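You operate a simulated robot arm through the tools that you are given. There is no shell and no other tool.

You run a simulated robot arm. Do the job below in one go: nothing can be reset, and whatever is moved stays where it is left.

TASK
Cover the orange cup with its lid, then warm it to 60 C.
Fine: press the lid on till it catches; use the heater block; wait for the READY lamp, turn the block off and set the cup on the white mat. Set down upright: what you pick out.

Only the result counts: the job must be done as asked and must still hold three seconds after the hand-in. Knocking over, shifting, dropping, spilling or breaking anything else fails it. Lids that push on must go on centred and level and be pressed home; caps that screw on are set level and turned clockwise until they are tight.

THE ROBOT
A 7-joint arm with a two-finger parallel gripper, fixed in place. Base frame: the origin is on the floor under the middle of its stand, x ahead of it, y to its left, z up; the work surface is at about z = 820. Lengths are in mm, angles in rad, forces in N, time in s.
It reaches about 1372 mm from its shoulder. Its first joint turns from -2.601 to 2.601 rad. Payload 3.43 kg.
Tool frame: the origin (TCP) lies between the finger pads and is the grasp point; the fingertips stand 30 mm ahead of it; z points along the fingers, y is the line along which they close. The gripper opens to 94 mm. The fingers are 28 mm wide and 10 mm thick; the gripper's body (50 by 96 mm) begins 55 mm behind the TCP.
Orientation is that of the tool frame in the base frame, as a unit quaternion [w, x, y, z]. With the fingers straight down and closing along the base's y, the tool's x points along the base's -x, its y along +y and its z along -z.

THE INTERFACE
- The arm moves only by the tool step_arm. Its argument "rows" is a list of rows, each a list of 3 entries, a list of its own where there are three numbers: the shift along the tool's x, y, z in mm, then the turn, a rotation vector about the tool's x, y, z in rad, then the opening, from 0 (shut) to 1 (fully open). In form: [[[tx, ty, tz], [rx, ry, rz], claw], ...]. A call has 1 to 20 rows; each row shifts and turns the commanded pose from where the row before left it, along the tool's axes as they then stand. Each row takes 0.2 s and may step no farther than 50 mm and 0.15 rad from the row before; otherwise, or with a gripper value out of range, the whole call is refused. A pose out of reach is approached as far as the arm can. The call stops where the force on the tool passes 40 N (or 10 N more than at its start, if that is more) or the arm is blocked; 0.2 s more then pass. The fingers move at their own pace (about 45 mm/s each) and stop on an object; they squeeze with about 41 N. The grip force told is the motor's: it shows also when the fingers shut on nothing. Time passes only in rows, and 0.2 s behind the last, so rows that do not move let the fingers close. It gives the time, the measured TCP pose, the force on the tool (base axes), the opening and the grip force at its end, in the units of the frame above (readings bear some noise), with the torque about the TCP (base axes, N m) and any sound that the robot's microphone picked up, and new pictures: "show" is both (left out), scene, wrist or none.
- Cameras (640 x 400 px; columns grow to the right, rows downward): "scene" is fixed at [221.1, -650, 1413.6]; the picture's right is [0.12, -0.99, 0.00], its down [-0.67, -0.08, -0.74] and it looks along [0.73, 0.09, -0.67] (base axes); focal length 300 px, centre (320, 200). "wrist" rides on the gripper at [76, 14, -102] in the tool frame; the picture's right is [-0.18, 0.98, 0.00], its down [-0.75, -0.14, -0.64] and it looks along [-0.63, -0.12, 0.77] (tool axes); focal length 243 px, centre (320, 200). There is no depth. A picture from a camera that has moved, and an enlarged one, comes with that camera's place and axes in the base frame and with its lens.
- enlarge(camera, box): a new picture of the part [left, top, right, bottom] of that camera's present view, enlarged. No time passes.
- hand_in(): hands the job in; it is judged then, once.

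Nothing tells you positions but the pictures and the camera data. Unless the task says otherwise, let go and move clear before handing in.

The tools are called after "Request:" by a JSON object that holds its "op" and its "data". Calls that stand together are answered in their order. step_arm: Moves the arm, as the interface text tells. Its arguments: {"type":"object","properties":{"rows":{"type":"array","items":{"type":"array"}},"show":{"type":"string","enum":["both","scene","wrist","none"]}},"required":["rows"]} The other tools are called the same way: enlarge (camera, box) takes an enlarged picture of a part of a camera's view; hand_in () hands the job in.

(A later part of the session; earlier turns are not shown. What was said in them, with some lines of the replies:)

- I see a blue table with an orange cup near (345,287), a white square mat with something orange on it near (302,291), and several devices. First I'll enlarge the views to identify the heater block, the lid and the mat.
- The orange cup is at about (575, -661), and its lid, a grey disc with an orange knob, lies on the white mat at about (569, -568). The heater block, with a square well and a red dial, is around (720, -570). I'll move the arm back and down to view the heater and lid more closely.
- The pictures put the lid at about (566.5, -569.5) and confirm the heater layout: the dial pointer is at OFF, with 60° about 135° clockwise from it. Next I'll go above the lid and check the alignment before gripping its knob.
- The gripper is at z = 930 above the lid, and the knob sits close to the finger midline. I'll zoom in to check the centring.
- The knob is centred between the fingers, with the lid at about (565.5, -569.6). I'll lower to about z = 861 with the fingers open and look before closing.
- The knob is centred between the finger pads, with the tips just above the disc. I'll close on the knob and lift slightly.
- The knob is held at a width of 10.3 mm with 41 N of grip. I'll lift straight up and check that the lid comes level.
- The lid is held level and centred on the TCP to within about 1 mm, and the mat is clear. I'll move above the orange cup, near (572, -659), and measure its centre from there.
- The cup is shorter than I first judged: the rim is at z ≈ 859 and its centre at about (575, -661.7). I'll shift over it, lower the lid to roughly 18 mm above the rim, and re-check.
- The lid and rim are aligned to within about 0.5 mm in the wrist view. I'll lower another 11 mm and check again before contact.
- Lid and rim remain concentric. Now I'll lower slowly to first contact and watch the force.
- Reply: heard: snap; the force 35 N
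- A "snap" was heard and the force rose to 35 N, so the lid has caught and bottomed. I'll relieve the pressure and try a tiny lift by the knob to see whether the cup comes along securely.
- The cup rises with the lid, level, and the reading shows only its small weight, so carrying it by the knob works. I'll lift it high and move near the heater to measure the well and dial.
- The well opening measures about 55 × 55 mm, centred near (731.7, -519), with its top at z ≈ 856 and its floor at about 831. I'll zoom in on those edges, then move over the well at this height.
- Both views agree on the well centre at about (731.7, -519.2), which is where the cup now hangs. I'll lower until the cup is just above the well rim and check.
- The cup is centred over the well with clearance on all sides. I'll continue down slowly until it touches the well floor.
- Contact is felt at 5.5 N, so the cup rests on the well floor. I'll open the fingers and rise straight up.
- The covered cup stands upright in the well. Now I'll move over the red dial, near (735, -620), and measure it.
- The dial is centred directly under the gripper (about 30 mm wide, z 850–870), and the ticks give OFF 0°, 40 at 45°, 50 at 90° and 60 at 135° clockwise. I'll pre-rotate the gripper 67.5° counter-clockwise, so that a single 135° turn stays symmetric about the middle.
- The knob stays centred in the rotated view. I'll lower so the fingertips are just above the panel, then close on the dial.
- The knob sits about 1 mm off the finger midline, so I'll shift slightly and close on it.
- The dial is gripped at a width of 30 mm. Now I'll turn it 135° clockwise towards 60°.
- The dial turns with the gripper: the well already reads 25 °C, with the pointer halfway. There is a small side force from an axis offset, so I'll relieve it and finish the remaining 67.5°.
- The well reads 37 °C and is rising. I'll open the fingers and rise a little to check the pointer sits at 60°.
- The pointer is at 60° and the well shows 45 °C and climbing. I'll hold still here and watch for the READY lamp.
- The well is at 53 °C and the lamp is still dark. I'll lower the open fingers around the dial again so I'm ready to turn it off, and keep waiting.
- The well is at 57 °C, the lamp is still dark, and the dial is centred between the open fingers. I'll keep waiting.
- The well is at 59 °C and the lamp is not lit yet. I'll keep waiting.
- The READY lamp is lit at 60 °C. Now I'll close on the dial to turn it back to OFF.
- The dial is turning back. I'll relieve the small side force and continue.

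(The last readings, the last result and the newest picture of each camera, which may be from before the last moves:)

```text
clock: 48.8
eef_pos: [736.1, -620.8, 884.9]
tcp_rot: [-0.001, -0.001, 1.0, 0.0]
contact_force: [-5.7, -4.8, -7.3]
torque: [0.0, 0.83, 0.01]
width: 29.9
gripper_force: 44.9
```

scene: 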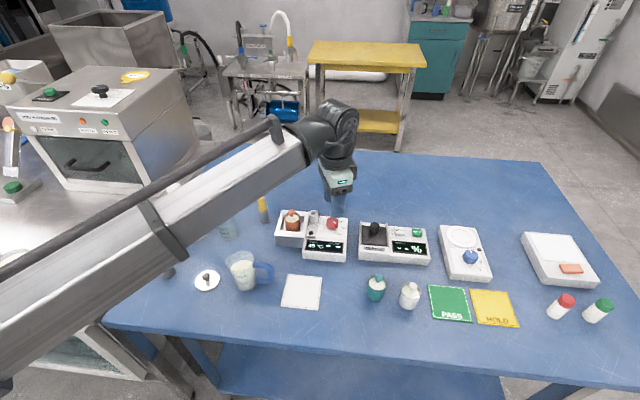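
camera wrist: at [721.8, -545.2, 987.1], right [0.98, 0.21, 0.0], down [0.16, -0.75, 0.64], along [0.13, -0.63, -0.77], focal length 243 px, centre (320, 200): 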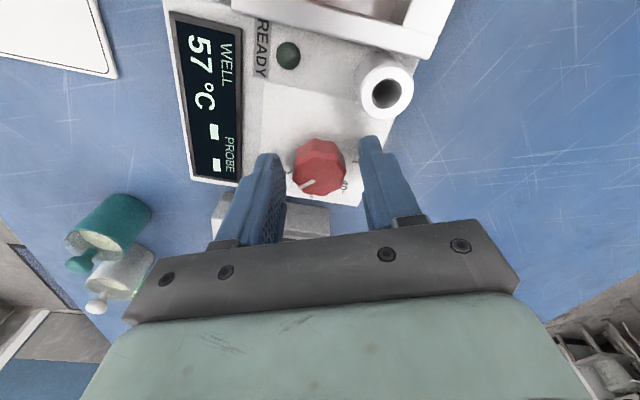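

The forces are small and the dial is halfway back. I'll continue the rest of the turn to OFF.

Request:
{"op": "step_arm", "data": {"rows": [[[0.3, -0.3, 0], [0, 0, -0.14726], 0.25], [[0, 0, 0], [0, 0, -0.14726], 0.25], [[0, 0, 0], [0, 0, -0.14726], 0.25], [[0, 0, 0], [0, 0, -0.14726], 0.25], [[0, 0, 0], [0, 0, -0.14726], 0.25], [[0, 0, 0], [0, 0, -0.14726], 0.25], [[0, 0, 0], [0, 0, -0.14726], 0.25], [[0, 0, 0], [0, 0, -0.14726], 0.25], [[0, 0, 0], [0, 0, 0], 0.25]], "show": "wrist"}}

Request:
{"op": "enlarge", "data": {"camera": "scene", "box": [270, 190, 370, 270]}}

Request:
{"op": "enlarge", "data": {"camera": "wrist", "box": [240, 90, 400, 200]}}

```text
clock: 50.8
eef_pos: [736.7, -620.0, 884.7]
tcp_rot: [0.0, -0.556, 0.831, 0.0]
contact_force: [-0.4, 2.1, -7.6]
torque: [0.17, 0.02, -0.42]
width: 29.7
gripper_force: 45.2
camera wrist: at [694.9, -686.4, 987.1], right [-0.84, 0.54, 0.0], down [0.42, 0.64, 0.64], along [0.35, 0.54, -0.77], focal length 243 px, centre (320, 200)
```

wrist: 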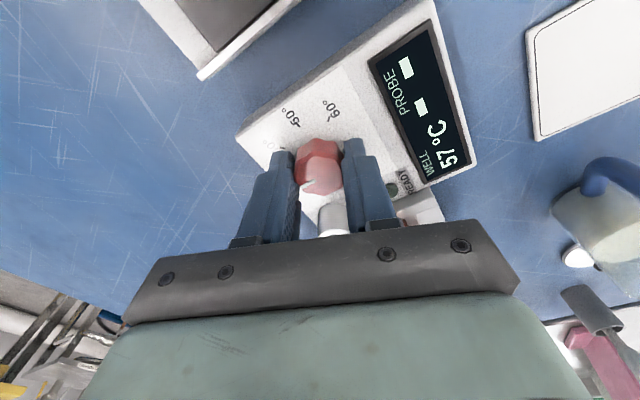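

```text
5.00 times, centred on (320, 230) of scene
camera zoom: at [221.1, -650.0, 1413.6], right [0.12, -0.99, 0.0], down [-0.67, -0.08, -0.74], along [0.73, 0.09, -0.67], focal length 1500 px, centre (320, 50)
```

zoom: 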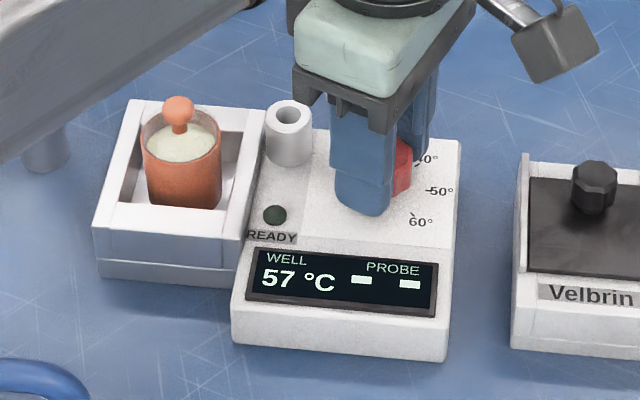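

```text
3.64 times, centred on (320, 145) of wrist
camera zoom: at [694.9, -686.4, 987.1], right [-0.84, 0.54, 0.0], down [0.42, 0.64, 0.64], along [0.35, 0.54, -0.77], focal length 882 px, centre (320, 400)
```

zoom: 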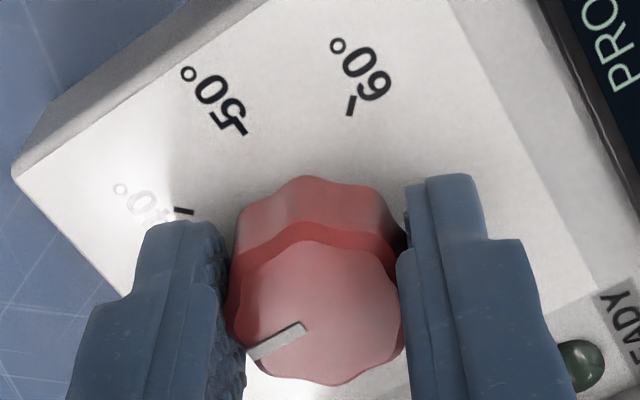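

The well is cooling and the lamp is off, so the block appears to be off. I'll release, rise, and swing the gripper back to its original yaw to verify the pointer and return to the cup.

Request:
{"op": "step_arm", "data": {"rows": [[[0, 0, 0], [0, 0, 0], 0.5], [[0, 0, 0], [0, 0, 0], 0.5], [[0, 0, 0], [0, 0, 0], 0.5], [[0, 0, -25], [0, 0, 0], 0.5], [[0, 0, -25], [0, 0, 0], 0.5], [[0, 0, -25], [0, 0, 0.14726], 0.5], [[0, 0, -25], [0, 0, 0.14726], 0.5], [[0, 0, -12], [0, 0, 0.14726], 0.5], [[0, 0, 0], [0, 0, 0.14726], 0.5], [[0, 0, 0], [0, 0, 0.14726], 0.5], [[0, 0, 0], [0, 0, 0.14726], 0.5], [[0, 0, 0], [0, 0, 0.14726], 0.45], [[0, 0, 0], [0, 0, 0.14726], 0.45], [[0, 0, 0], [0, 0, 0], 0.45]], "show": "wrist"}}

Request:
{"op": "enlarge", "data": {"camera": "wrist", "box": [260, 60, 380, 160]}}

Request:
{"op": "enlarge", "data": {"camera": "scene", "box": [270, 190, 370, 270]}}

Request:
{"op": "enlarge", "data": {"camera": "wrist", "box": [370, 0, 530, 160]}}

```text
clock: 53.8
eef_pos: [735.8, -620.1, 997.2]
tcp_rot: [0.0, 0.001, 1.0, 0.0]
contact_force: [0.1, -0.3, 0.2]
torque: [-0.01, -0.03, -0.02]
width: 42.2
gripper_force: 0.0
camera wrist: at [660.9, -607.0, 1099.3], right [0.19, 0.98, 0.0], down [0.75, -0.14, 0.64], along [0.63, -0.12, -0.77], focal length 243 px, centre (320, 200)
```

wrist: 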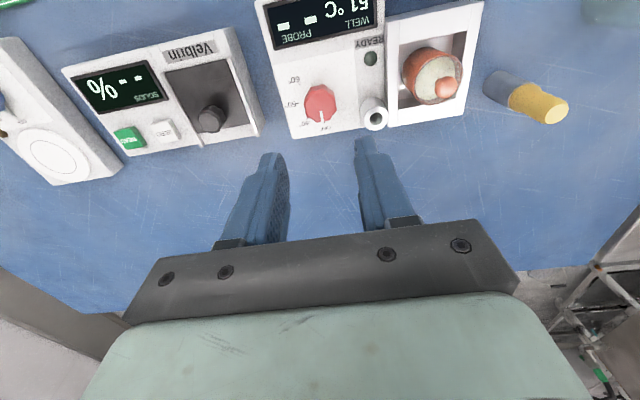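

```text
4.00 times, centred on (320, 110) of wrist
camera zoom: at [660.9, -607.0, 1099.3], right [0.19, 0.98, 0.0], down [0.75, -0.14, 0.64], along [0.63, -0.12, -0.77], focal length 970 px, centre (320, 560)
```

zoom: 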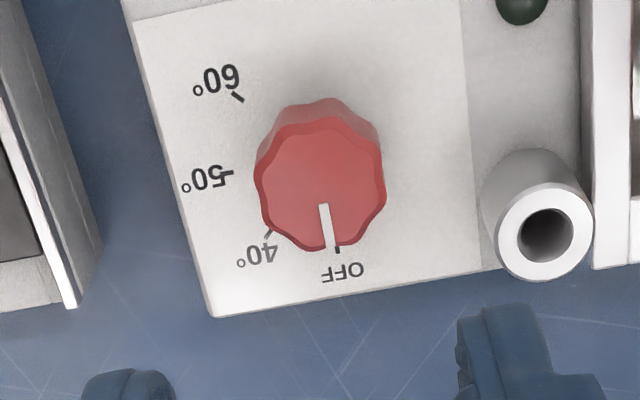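

```text
5.00 times, centred on (320, 230) of scene
camera zoom: at [221.1, -650.0, 1413.6], right [0.12, -0.99, 0.0], down [-0.67, -0.08, -0.74], along [0.73, 0.09, -0.67], focal length 1500 px, centre (320, 50)
```

zoom: 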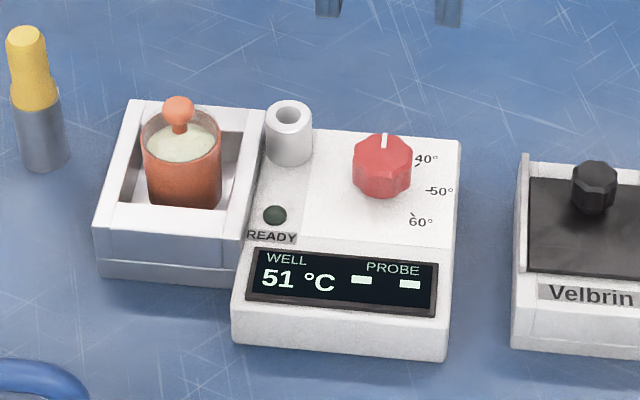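

```text
2.50 times, centred on (450, 80) of wrist
camera zoom: at [660.9, -607.0, 1099.3], right [0.19, 0.98, 0.0], down [0.75, -0.14, 0.64], along [0.63, -0.12, -0.77], focal length 606 px, centre (-5, 500)
```

zoom: 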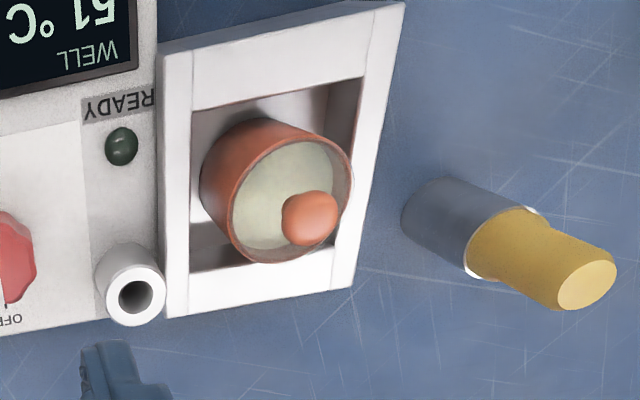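

The dial is exactly at OFF and the heater hasn't moved. Now I'll go back above the cup and check the knob alignment.

Request:
{"op": "step_arm", "data": {"rows": [[[0, 15, 0], [0, 0, 0], 0.43], [[1, 25, 0], [0, 0, 0], 0.43], [[1, 25, 0], [0, 0, 0], 0.43], [[1.4, 25, 0], [0, 0, 0], 0.43], [[0, 10.6, 0], [0, 0, 0], 0.43], [[0, 0, 0], [0, 0, 0], 0.43]], "show": "wrist"}}

Request:
{"op": "enlarge", "data": {"camera": "wrist", "box": [250, 60, 390, 160]}}

```text
clock: 55.2
eef_pos: [732.9, -520.4, 997.1]
tcp_rot: [0.0, 0.0, 1.0, 0.001]
contact_force: [-0.5, -0.1, -0.8]
torque: [0.05, 0.01, -0.03]
width: 40.3
gripper_force: 0.0
camera wrist: at [657.8, -506.2, 1099.2], right [0.18, 0.98, 0.0], down [0.75, -0.14, 0.64], along [0.63, -0.12, -0.77], focal length 243 px, centre (320, 200)
```

wrist: 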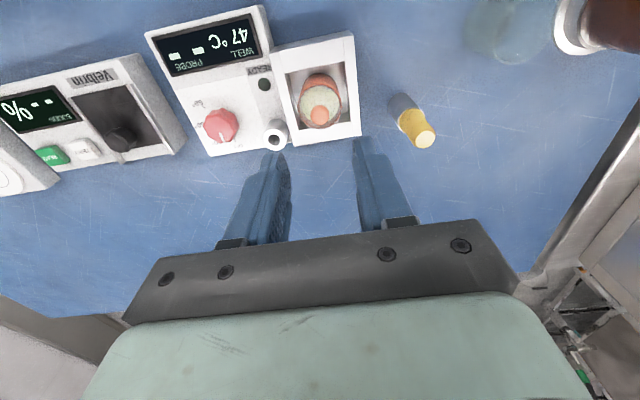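

```text
4.00 times, centred on (320, 110) of wrist
camera zoom: at [657.8, -506.2, 1099.2], right [0.18, 0.98, 0.0], down [0.75, -0.14, 0.64], along [0.63, -0.12, -0.77], focal length 970 px, centre (320, 560)
```

zoom: 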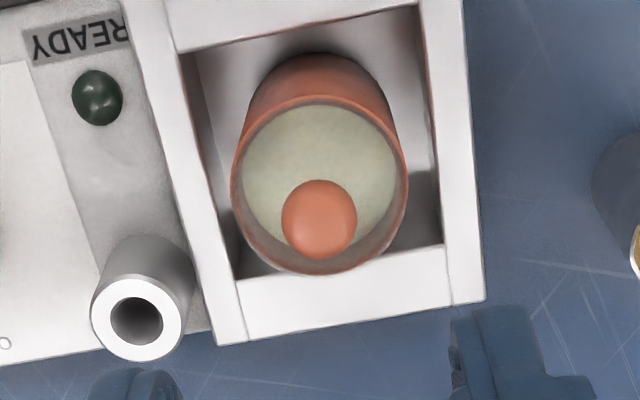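

The knob is aligned between the fingers. I'll lower 81 mm to the same height where I released it, and look before closing.

Request:
{"op": "step_arm", "data": {"rows": [[[0, 0, 20], [0, 0, 0], 0.43], [[0, 0, 25], [0, 0, 0], 0.43], [[0, 0, 20], [0, 0, 0], 0.43], [[0, 0, 12], [0, 0, 0], 0.43], [[0, 0, 4], [0, 0, 0], 0.43], [[0, 0, 0], [0, 0, 0], 0.43]], "show": "wrist"}}

Request:
{"op": "enlarge", "data": {"camera": "wrist", "box": [250, 90, 390, 190]}}

Request:
{"op": "enlarge", "data": {"camera": "scene", "box": [260, 190, 350, 260]}}

```text
clock: 56.6
eef_pos: [731.7, -519.8, 914.9]
tcp_rot: [0.0, -0.001, 1.0, 0.001]
contact_force: [0.0, 1.1, 0.4]
torque: [0.02, 0.0, -0.01]
width: 40.2
gripper_force: 0.0
camera wrist: at [657.3, -506.9, 1018.1], right [0.18, 0.98, 0.0], down [0.75, -0.14, 0.64], along [0.63, -0.12, -0.77], focal length 243 px, centre (320, 200)
```

wrist: 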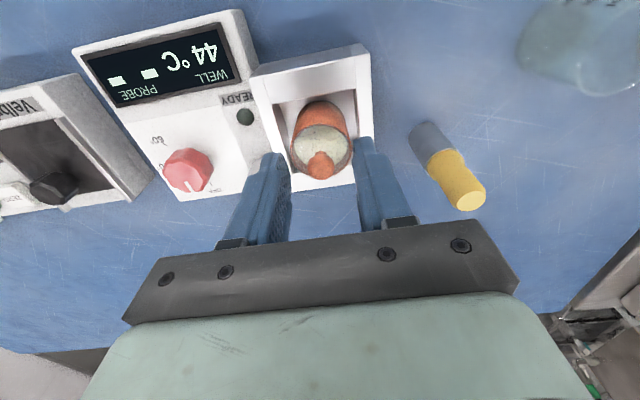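

```text
4.00 times, centred on (320, 140) of wrist
camera zoom: at [657.3, -506.9, 1018.1], right [0.18, 0.98, 0.0], down [0.75, -0.14, 0.64], along [0.63, -0.12, -0.77], focal length 970 px, centre (320, 440)
```

zoom: 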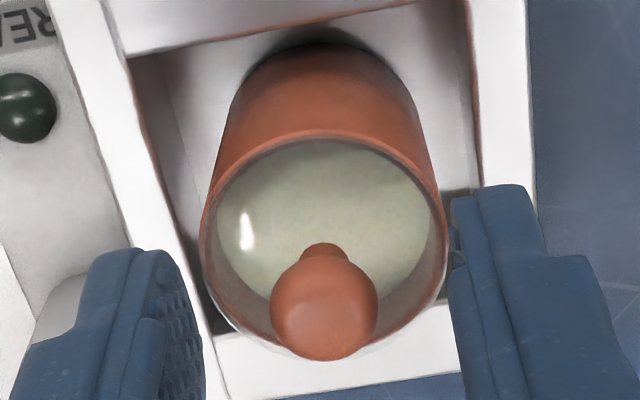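

```text
5.71 times, centred on (305, 225) of scene
camera zoom: at [221.1, -650.0, 1413.6], right [0.12, -0.99, 0.0], down [-0.67, -0.08, -0.74], along [0.73, 0.09, -0.67], focal length 1715 px, centre (406, 57)
```

zoom: 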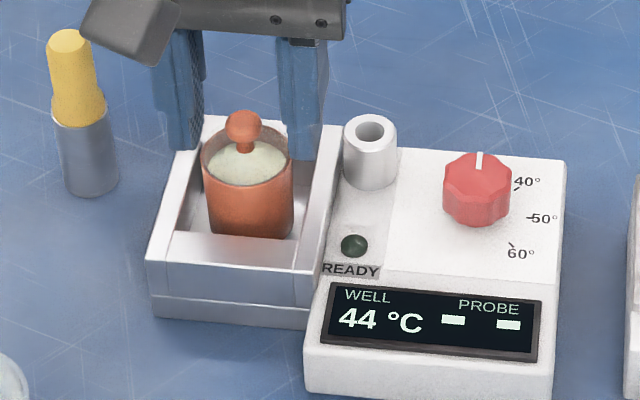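

The knob sits in the fingers as it did while carrying. I'll close on it and lift slightly to confirm the cup comes along.

Request:
{"op": "step_arm", "data": {"rows": [[[0, 0.5, 0], [0, 0, 0], 0.0], [[0, 0, 0], [0, 0, 0], 0.0], [[0, 0, 0], [0, 0, 0], 0.0], [[0, 0, 0], [0, 0, 0], 0.0], [[0, 0, -2], [0, 0, 0], 0.0], [[0, 0, -3], [0, 0, 0], 0.0], [[0, 0, 0], [0, 0, 0], 0.0]], "show": "wrist"}}

Request:
{"op": "enlarge", "data": {"camera": "wrist", "box": [250, 90, 390, 190]}}

Request:
{"op": "enlarge", "data": {"camera": "scene", "box": [260, 190, 350, 260]}}

```text
clock: 58.2
eef_pos: [732.0, -520.0, 920.8]
tcp_rot: [-0.001, 0.0, 1.0, 0.0]
contact_force: [-0.2, -0.3, -1.1]
torque: [0.0, 0.0, 0.0]
width: 12.5
gripper_force: 41.1
camera wrist: at [657.4, -506.1, 1023.5], right [0.18, 0.98, 0.0], down [0.75, -0.14, 0.64], along [0.63, -0.12, -0.77], focal length 243 px, centre (320, 200)
```

wrist: 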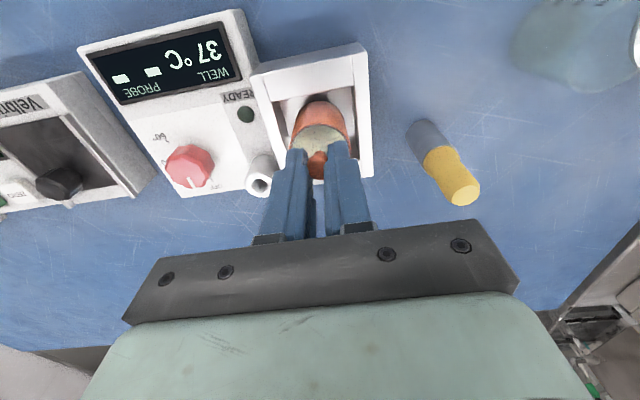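

```text
4.00 times, centred on (320, 140) of wrist
camera zoom: at [657.4, -506.1, 1023.5], right [0.18, 0.98, 0.0], down [0.75, -0.14, 0.64], along [0.63, -0.12, -0.77], focal length 970 px, centre (320, 440)
```

zoom: 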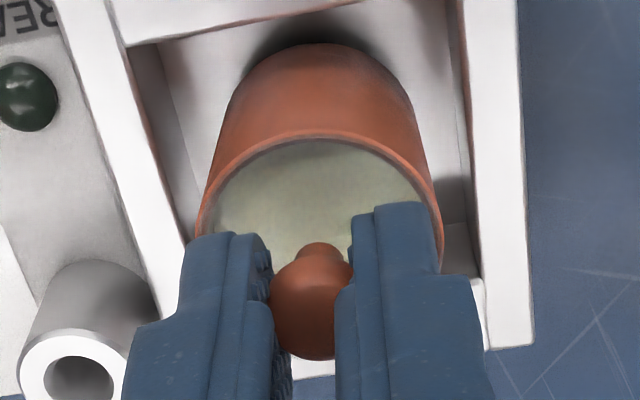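

```text
5.71 times, centred on (305, 225) of scene
camera zoom: at [221.1, -650.0, 1413.6], right [0.12, -0.99, 0.0], down [-0.67, -0.08, -0.74], along [0.73, 0.09, -0.67], focal length 1715 px, centre (406, 57)
```

zoom: 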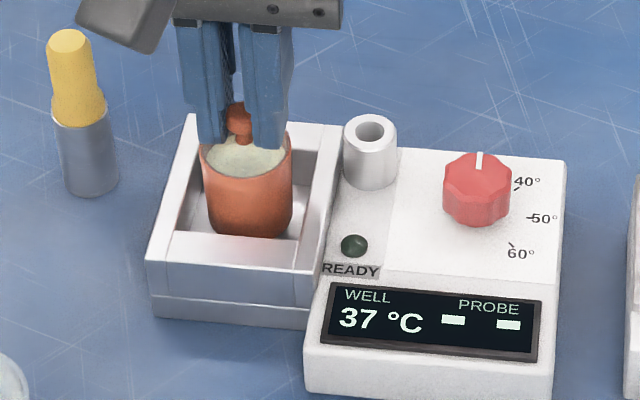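

The cup is lifted cleanly, with a weight of about 1 N and level. I'll raise it, carry it to above the mat centre at about (566, -570), and check.

Request:
{"op": "step_arm", "data": {"rows": [[[0, 0, -8], [0, 0, 0], 0.0], [[0, 0, -15], [0, 0, 0], 0.0], [[0, 0, -20], [0, 0, 0], 0.0], [[0, 0, -20], [0, 0, 0], 0.0], [[4, -1, -14], [0, 0, 0], 0.0], [[12, -4, -3], [0, 0, 0], 0.0], [[20, -6, 0], [0, 0, 0], 0.0], [[22, -7, 0], [0, 0, 0], 0.0], [[22, -7, 0], [0, 0, 0], 0.0], [[22, -7, 0], [0, 0, 0], 0.0], [[22, -6, 0], [0, 0, 0], 0.0], [[22, -6, 0], [0, 0, 0], 0.0], [[14, -4, 0], [0, 0, 0], 0.0], [[6, -1.7, 0], [0, 0, 0], 0.0], [[0, 0, 0], [0, 0, 0], 0.0], [[0, 0, 0], [0, 0, 0], 0.0]]}}

Request:
{"op": "enlarge", "data": {"camera": "wrist", "box": [240, 50, 400, 190]}}

Request:
{"op": "enlarge", "data": {"camera": "scene", "box": [260, 220, 360, 310]}}

```text
clock: 61.6
eef_pos: [566.2, -569.0, 1001.5]
tcp_rot: [0.001, 0.001, 1.0, 0.0]
contact_force: [0.2, 0.2, -0.5]
torque: [0.01, 0.02, 0.0]
width: 12.4
gripper_force: 41.0
camera wrist: at [491.0, -555.5, 1103.8], right [0.18, 0.98, 0.0], down [0.75, -0.14, 0.64], along [0.63, -0.12, -0.77], focal length 243 px, centre (320, 200)
```

scene: 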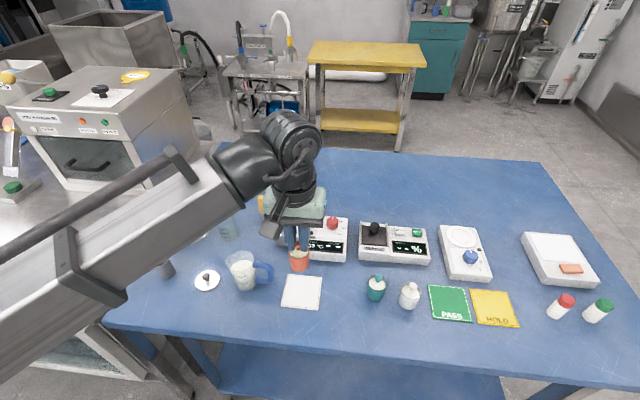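
wrist: 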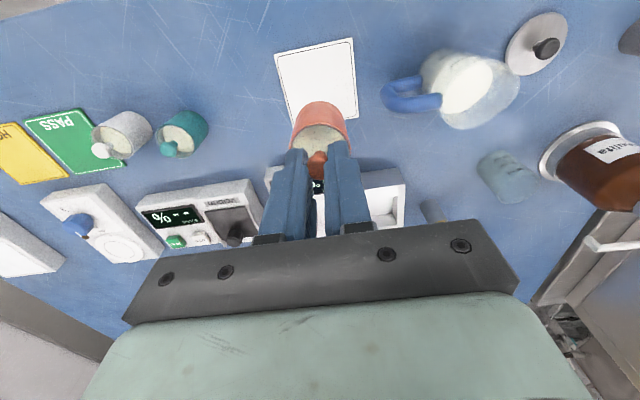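

```text
2.86 times, centred on (320, 120) of wrist
camera zoom: at [491.0, -555.5, 1103.8], right [0.18, 0.98, 0.0], down [0.75, -0.14, 0.64], along [0.63, -0.12, -0.77], focal length 693 px, centre (320, 429)
```

zoom: 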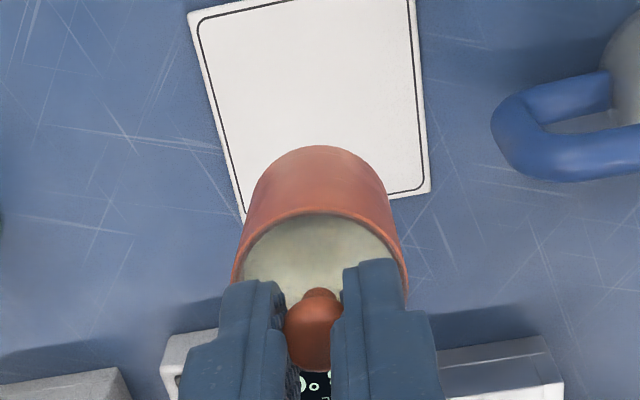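

```text
4.44 times, centred on (310, 265) of scene
camera zoom: at [221.1, -650.0, 1413.6], right [0.12, -0.99, 0.0], down [-0.67, -0.08, -0.74], along [0.73, 0.09, -0.67], focal length 1334 px, centre (364, -89)
```

zoom: 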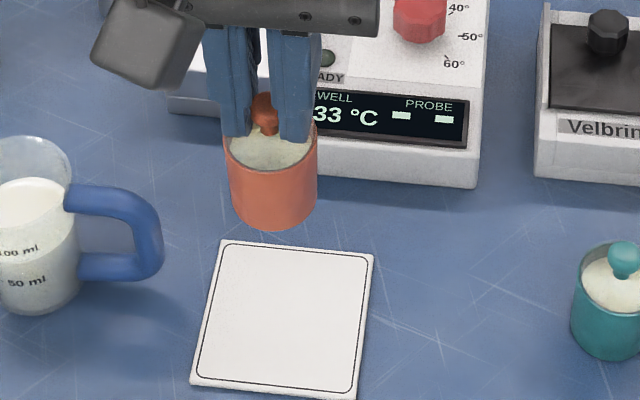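

The cup hangs level directly above the mat. I'll lower it close to the mat first.

Request:
{"op": "step_arm", "data": {"rows": [[[0, 0, 12], [0, 0, 0], 0.0], [[0, 0, 20], [0, 0, 0], 0.0], [[0, 0, 20], [0, 0, 0], 0.0], [[0, 0, 18], [0, 0, 0], 0.0], [[0, 0, 10], [0, 0, 0], 0.0], [[0, 0, 5], [0, 0, 0], 0.0], [[0, 0, 0], [0, 0, 0], 0.0]]}}

Request:
{"op": "enlarge", "data": {"camera": "wrist", "box": [240, 60, 400, 190]}}

Request:
{"op": "enlarge", "data": {"camera": "scene", "box": [260, 230, 360, 310]}}

```text
clock: 63.2
eef_pos: [567.2, -570.1, 915.8]
tcp_rot: [0.0, 0.0, 1.0, 0.0]
contact_force: [0.5, -0.2, -0.3]
torque: [-0.04, 0.02, 0.0]
width: 12.1
gripper_force: 40.9
camera wrist: at [491.5, -555.4, 1018.0], right [0.18, 0.98, 0.0], down [0.75, -0.14, 0.64], along [0.63, -0.12, -0.77], focal length 243 px, centre (320, 200)
```

scene: 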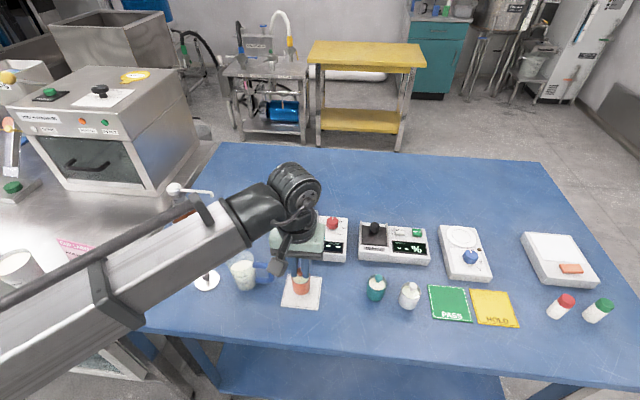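
wrist: 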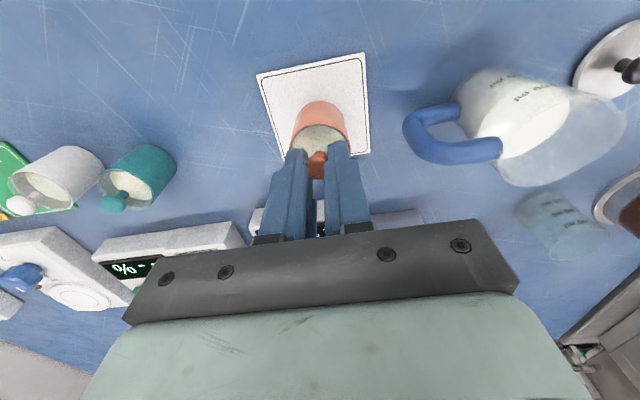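

```text
3.08 times, centred on (320, 125) of wrist
camera zoom: at [491.5, -555.4, 1018.0], right [0.18, 0.98, 0.0], down [0.75, -0.14, 0.64], along [0.63, -0.12, -0.77], focal length 746 px, centre (320, 431)
```

zoom: 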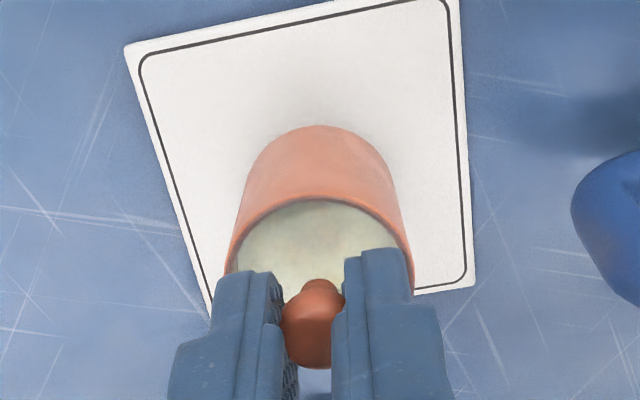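

```text
5.00 times, centred on (310, 270) of scene
camera zoom: at [221.1, -650.0, 1413.6], right [0.12, -0.99, 0.0], down [-0.67, -0.08, -0.74], along [0.73, 0.09, -0.67], focal length 1500 px, centre (370, -150)
```

zoom: 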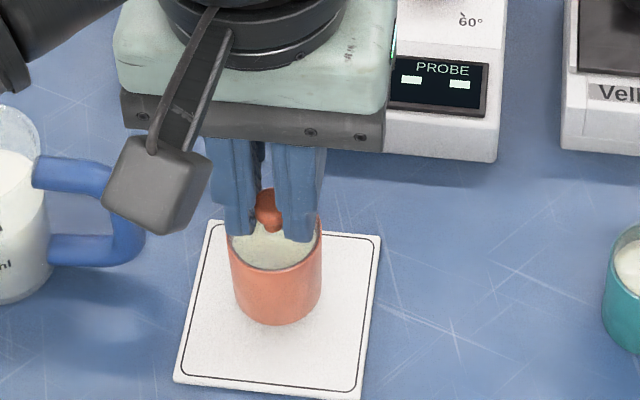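

The cup is about 12 mm above the mat and well inside its outline. I'll lower gently to contact.

Request:
{"op": "step_arm", "data": {"rows": [[[0, 0, 4], [0, 0, 0], 0.0], [[0, 0, 3], [0, 0, 0], 0.0], [[0, 0, 2], [0, 0, 0], 0.0], [[0, 0, 0], [0, 0, 0], 0.0]], "show": "none"}}

Request:
{"op": "step_arm", "data": {"rows": [[[0, 0, 1], [0, 0, 0], 0.0], [[0, 0, 1], [0, 0, 0], 0.0], [[0, 0, 0], [0, 0, 0], 0.0]], "show": "none"}}

Request:
{"op": "enlarge", "data": {"camera": "scene", "box": [260, 230, 360, 310]}}

```text
clock: 64.2
eef_pos: [566.3, -569.7, 907.4]
tcp_rot: [0.0, -0.001, 1.0, 0.0]
contact_force: [-0.7, -1.3, -0.4]
torque: [0.0, -0.02, 0.02]
width: 12.3
gripper_force: 41.2
```

```text
clock: 65.0
eef_pos: [566.3, -569.3, 904.7]
tcp_rot: [-0.001, 0.0, 1.0, 0.0]
contact_force: [-0.3, -0.3, -2.3]
torque: [-0.01, 0.02, 0.03]
width: 12.2
gripper_force: 40.8
```

```text
5.00 times, centred on (310, 270) of scene
camera zoom: at [221.1, -650.0, 1413.6], right [0.12, -0.99, 0.0], down [-0.67, -0.08, -0.74], along [0.73, 0.09, -0.67], focal length 1500 px, centre (370, -150)
```

zoom: 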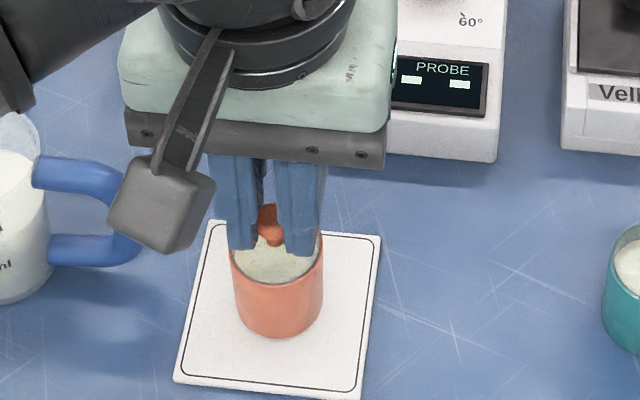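

No contact yet. I'll keep lowering in 1 mm steps.

Request:
{"op": "step_arm", "data": {"rows": [[[0, 0, 0.8], [0, 0, 0], 0.0], [[0, 0, 0.8], [0, 0, 0], 0.0], [[0, 0, 0], [0, 0, 0], 0.0]], "show": "none"}}

```text
clock: 65.8
eef_pos: [565.1, -568.7, 903.8]
tcp_rot: [0.0, 0.001, 1.0, -0.001]
contact_force: [1.5, 0.7, 10.7]
torque: [-0.02, 0.01, 0.02]
width: 12.4
gripper_force: 40.6
```

Contact reached 10.7 N, so the cup is on the mat. I'll ease the pressure slightly, open the fingers and rise straight up.

Request:
{"op": "step_arm", "data": {"rows": [[[0, 0, -0.4], [0, 0, 0], 0.0], [[0, 0, 0], [0, 0, 0], 0.0], [[0, 0, 0], [0, 0, 0], 0.2], [[0, 0, 0], [0, 0, 0], 0.43], [[0, 0, 0], [0, 0, 0], 0.43], [[0, 0, 0], [0, 0, 0], 0.43], [[0, 0, -10], [0, 0, 0], 0.43], [[0, 0, -20], [0, 0, 0], 0.43], [[0, 0, -25], [0, 0, 0], 0.43], [[0, 0, -25], [0, 0, 0], 0.43], [[0, 0, -20], [0, 0, 0], 0.43], [[0, 0, 0], [0, 0, 0], 0.43]]}}

Request:
{"op": "enlarge", "data": {"camera": "scene", "box": [260, 230, 360, 310]}}

Request:
{"op": "enlarge", "data": {"camera": "wrist", "box": [240, 50, 400, 160]}}

```text
clock: 68.4
eef_pos: [566.6, -569.5, 1004.1]
tcp_rot: [0.0, 0.0, 1.0, 0.0]
contact_force: [-0.3, 0.7, 0.4]
torque: [0.01, -0.02, 0.0]
width: 40.2
gripper_force: 0.0
camera wrist: at [491.5, -555.2, 1106.4], right [0.18, 0.98, 0.0], down [0.75, -0.14, 0.64], along [0.63, -0.12, -0.77], focal length 243 px, centre (320, 200)
```

scene: 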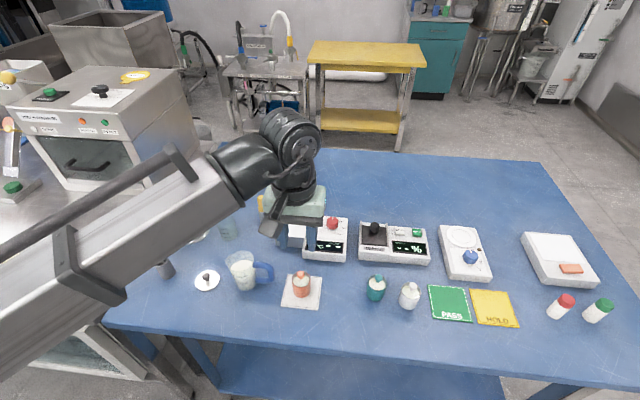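
wrist: 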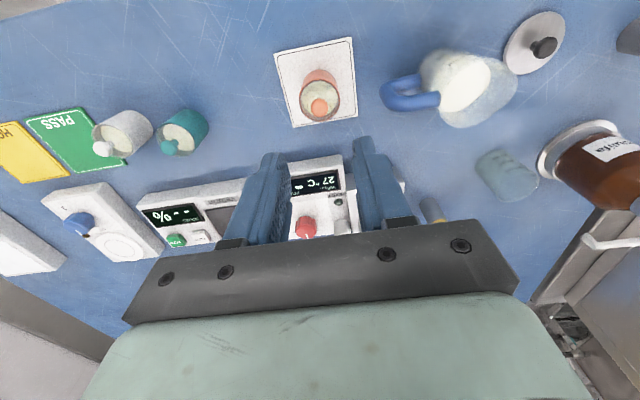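

```text
5.00 times, centred on (310, 270) of scene
camera zoom: at [221.1, -650.0, 1413.6], right [0.12, -0.99, 0.0], down [-0.67, -0.08, -0.74], along [0.73, 0.09, -0.67], focal length 1500 px, centre (370, -150)
```

zoom: 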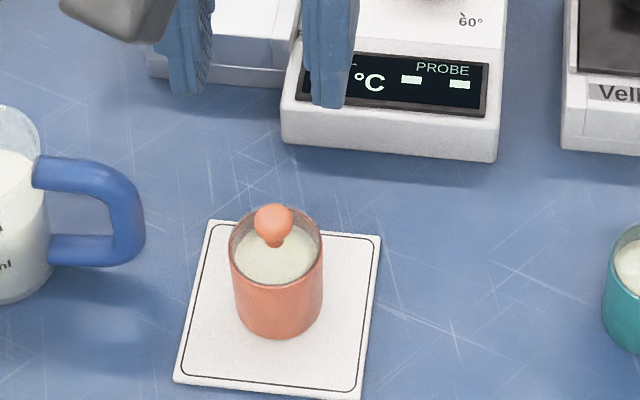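

```text
3.64 times, centred on (320, 105) of wrist
camera zoom: at [491.5, -555.2, 1106.4], right [0.18, 0.98, 0.0], down [0.75, -0.14, 0.64], along [0.63, -0.12, -0.77], focal length 882 px, centre (320, 546)
```

zoom: 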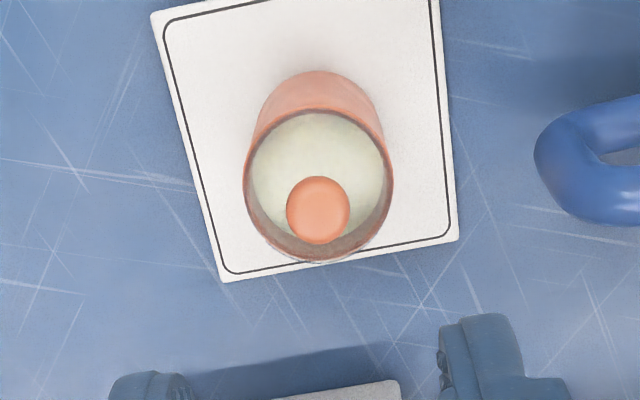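

The covered cup stands upright on the white mat, the dial is at OFF, the arm is clear, and nothing else has moved. I'm handing in the job.

Request:
{"op": "hand_in", "data": {}}

```text
The job is handed in.
```

The orange cup now stands covered and upright in the middle of the white mat, and the job is handed in. I don't have the judge's result yet.

- **Lid:** the orange-knob lid went on level and centred, and I pressed it until it snapped. It stayed on while I carried the cup by the knob.
- **Heating:** the cup sat in the heater block's well with the dial at 60. I waited until the READY lamp lit, with the well reading 60 °C. The cup's own temperature was never shown, so the lamp is the only sign that the contents reached 60 °C.
- **Block off:** I turned the dial back to OFF; the pointer was on the mark and the well was cooling. About 15 s passed between turning it off and setting the cup on the mat, so the cup may have cooled slightly.
- **Everything else:** in the last pictures nothing else had been moved or spilled, and the arm is well clear of the cup.
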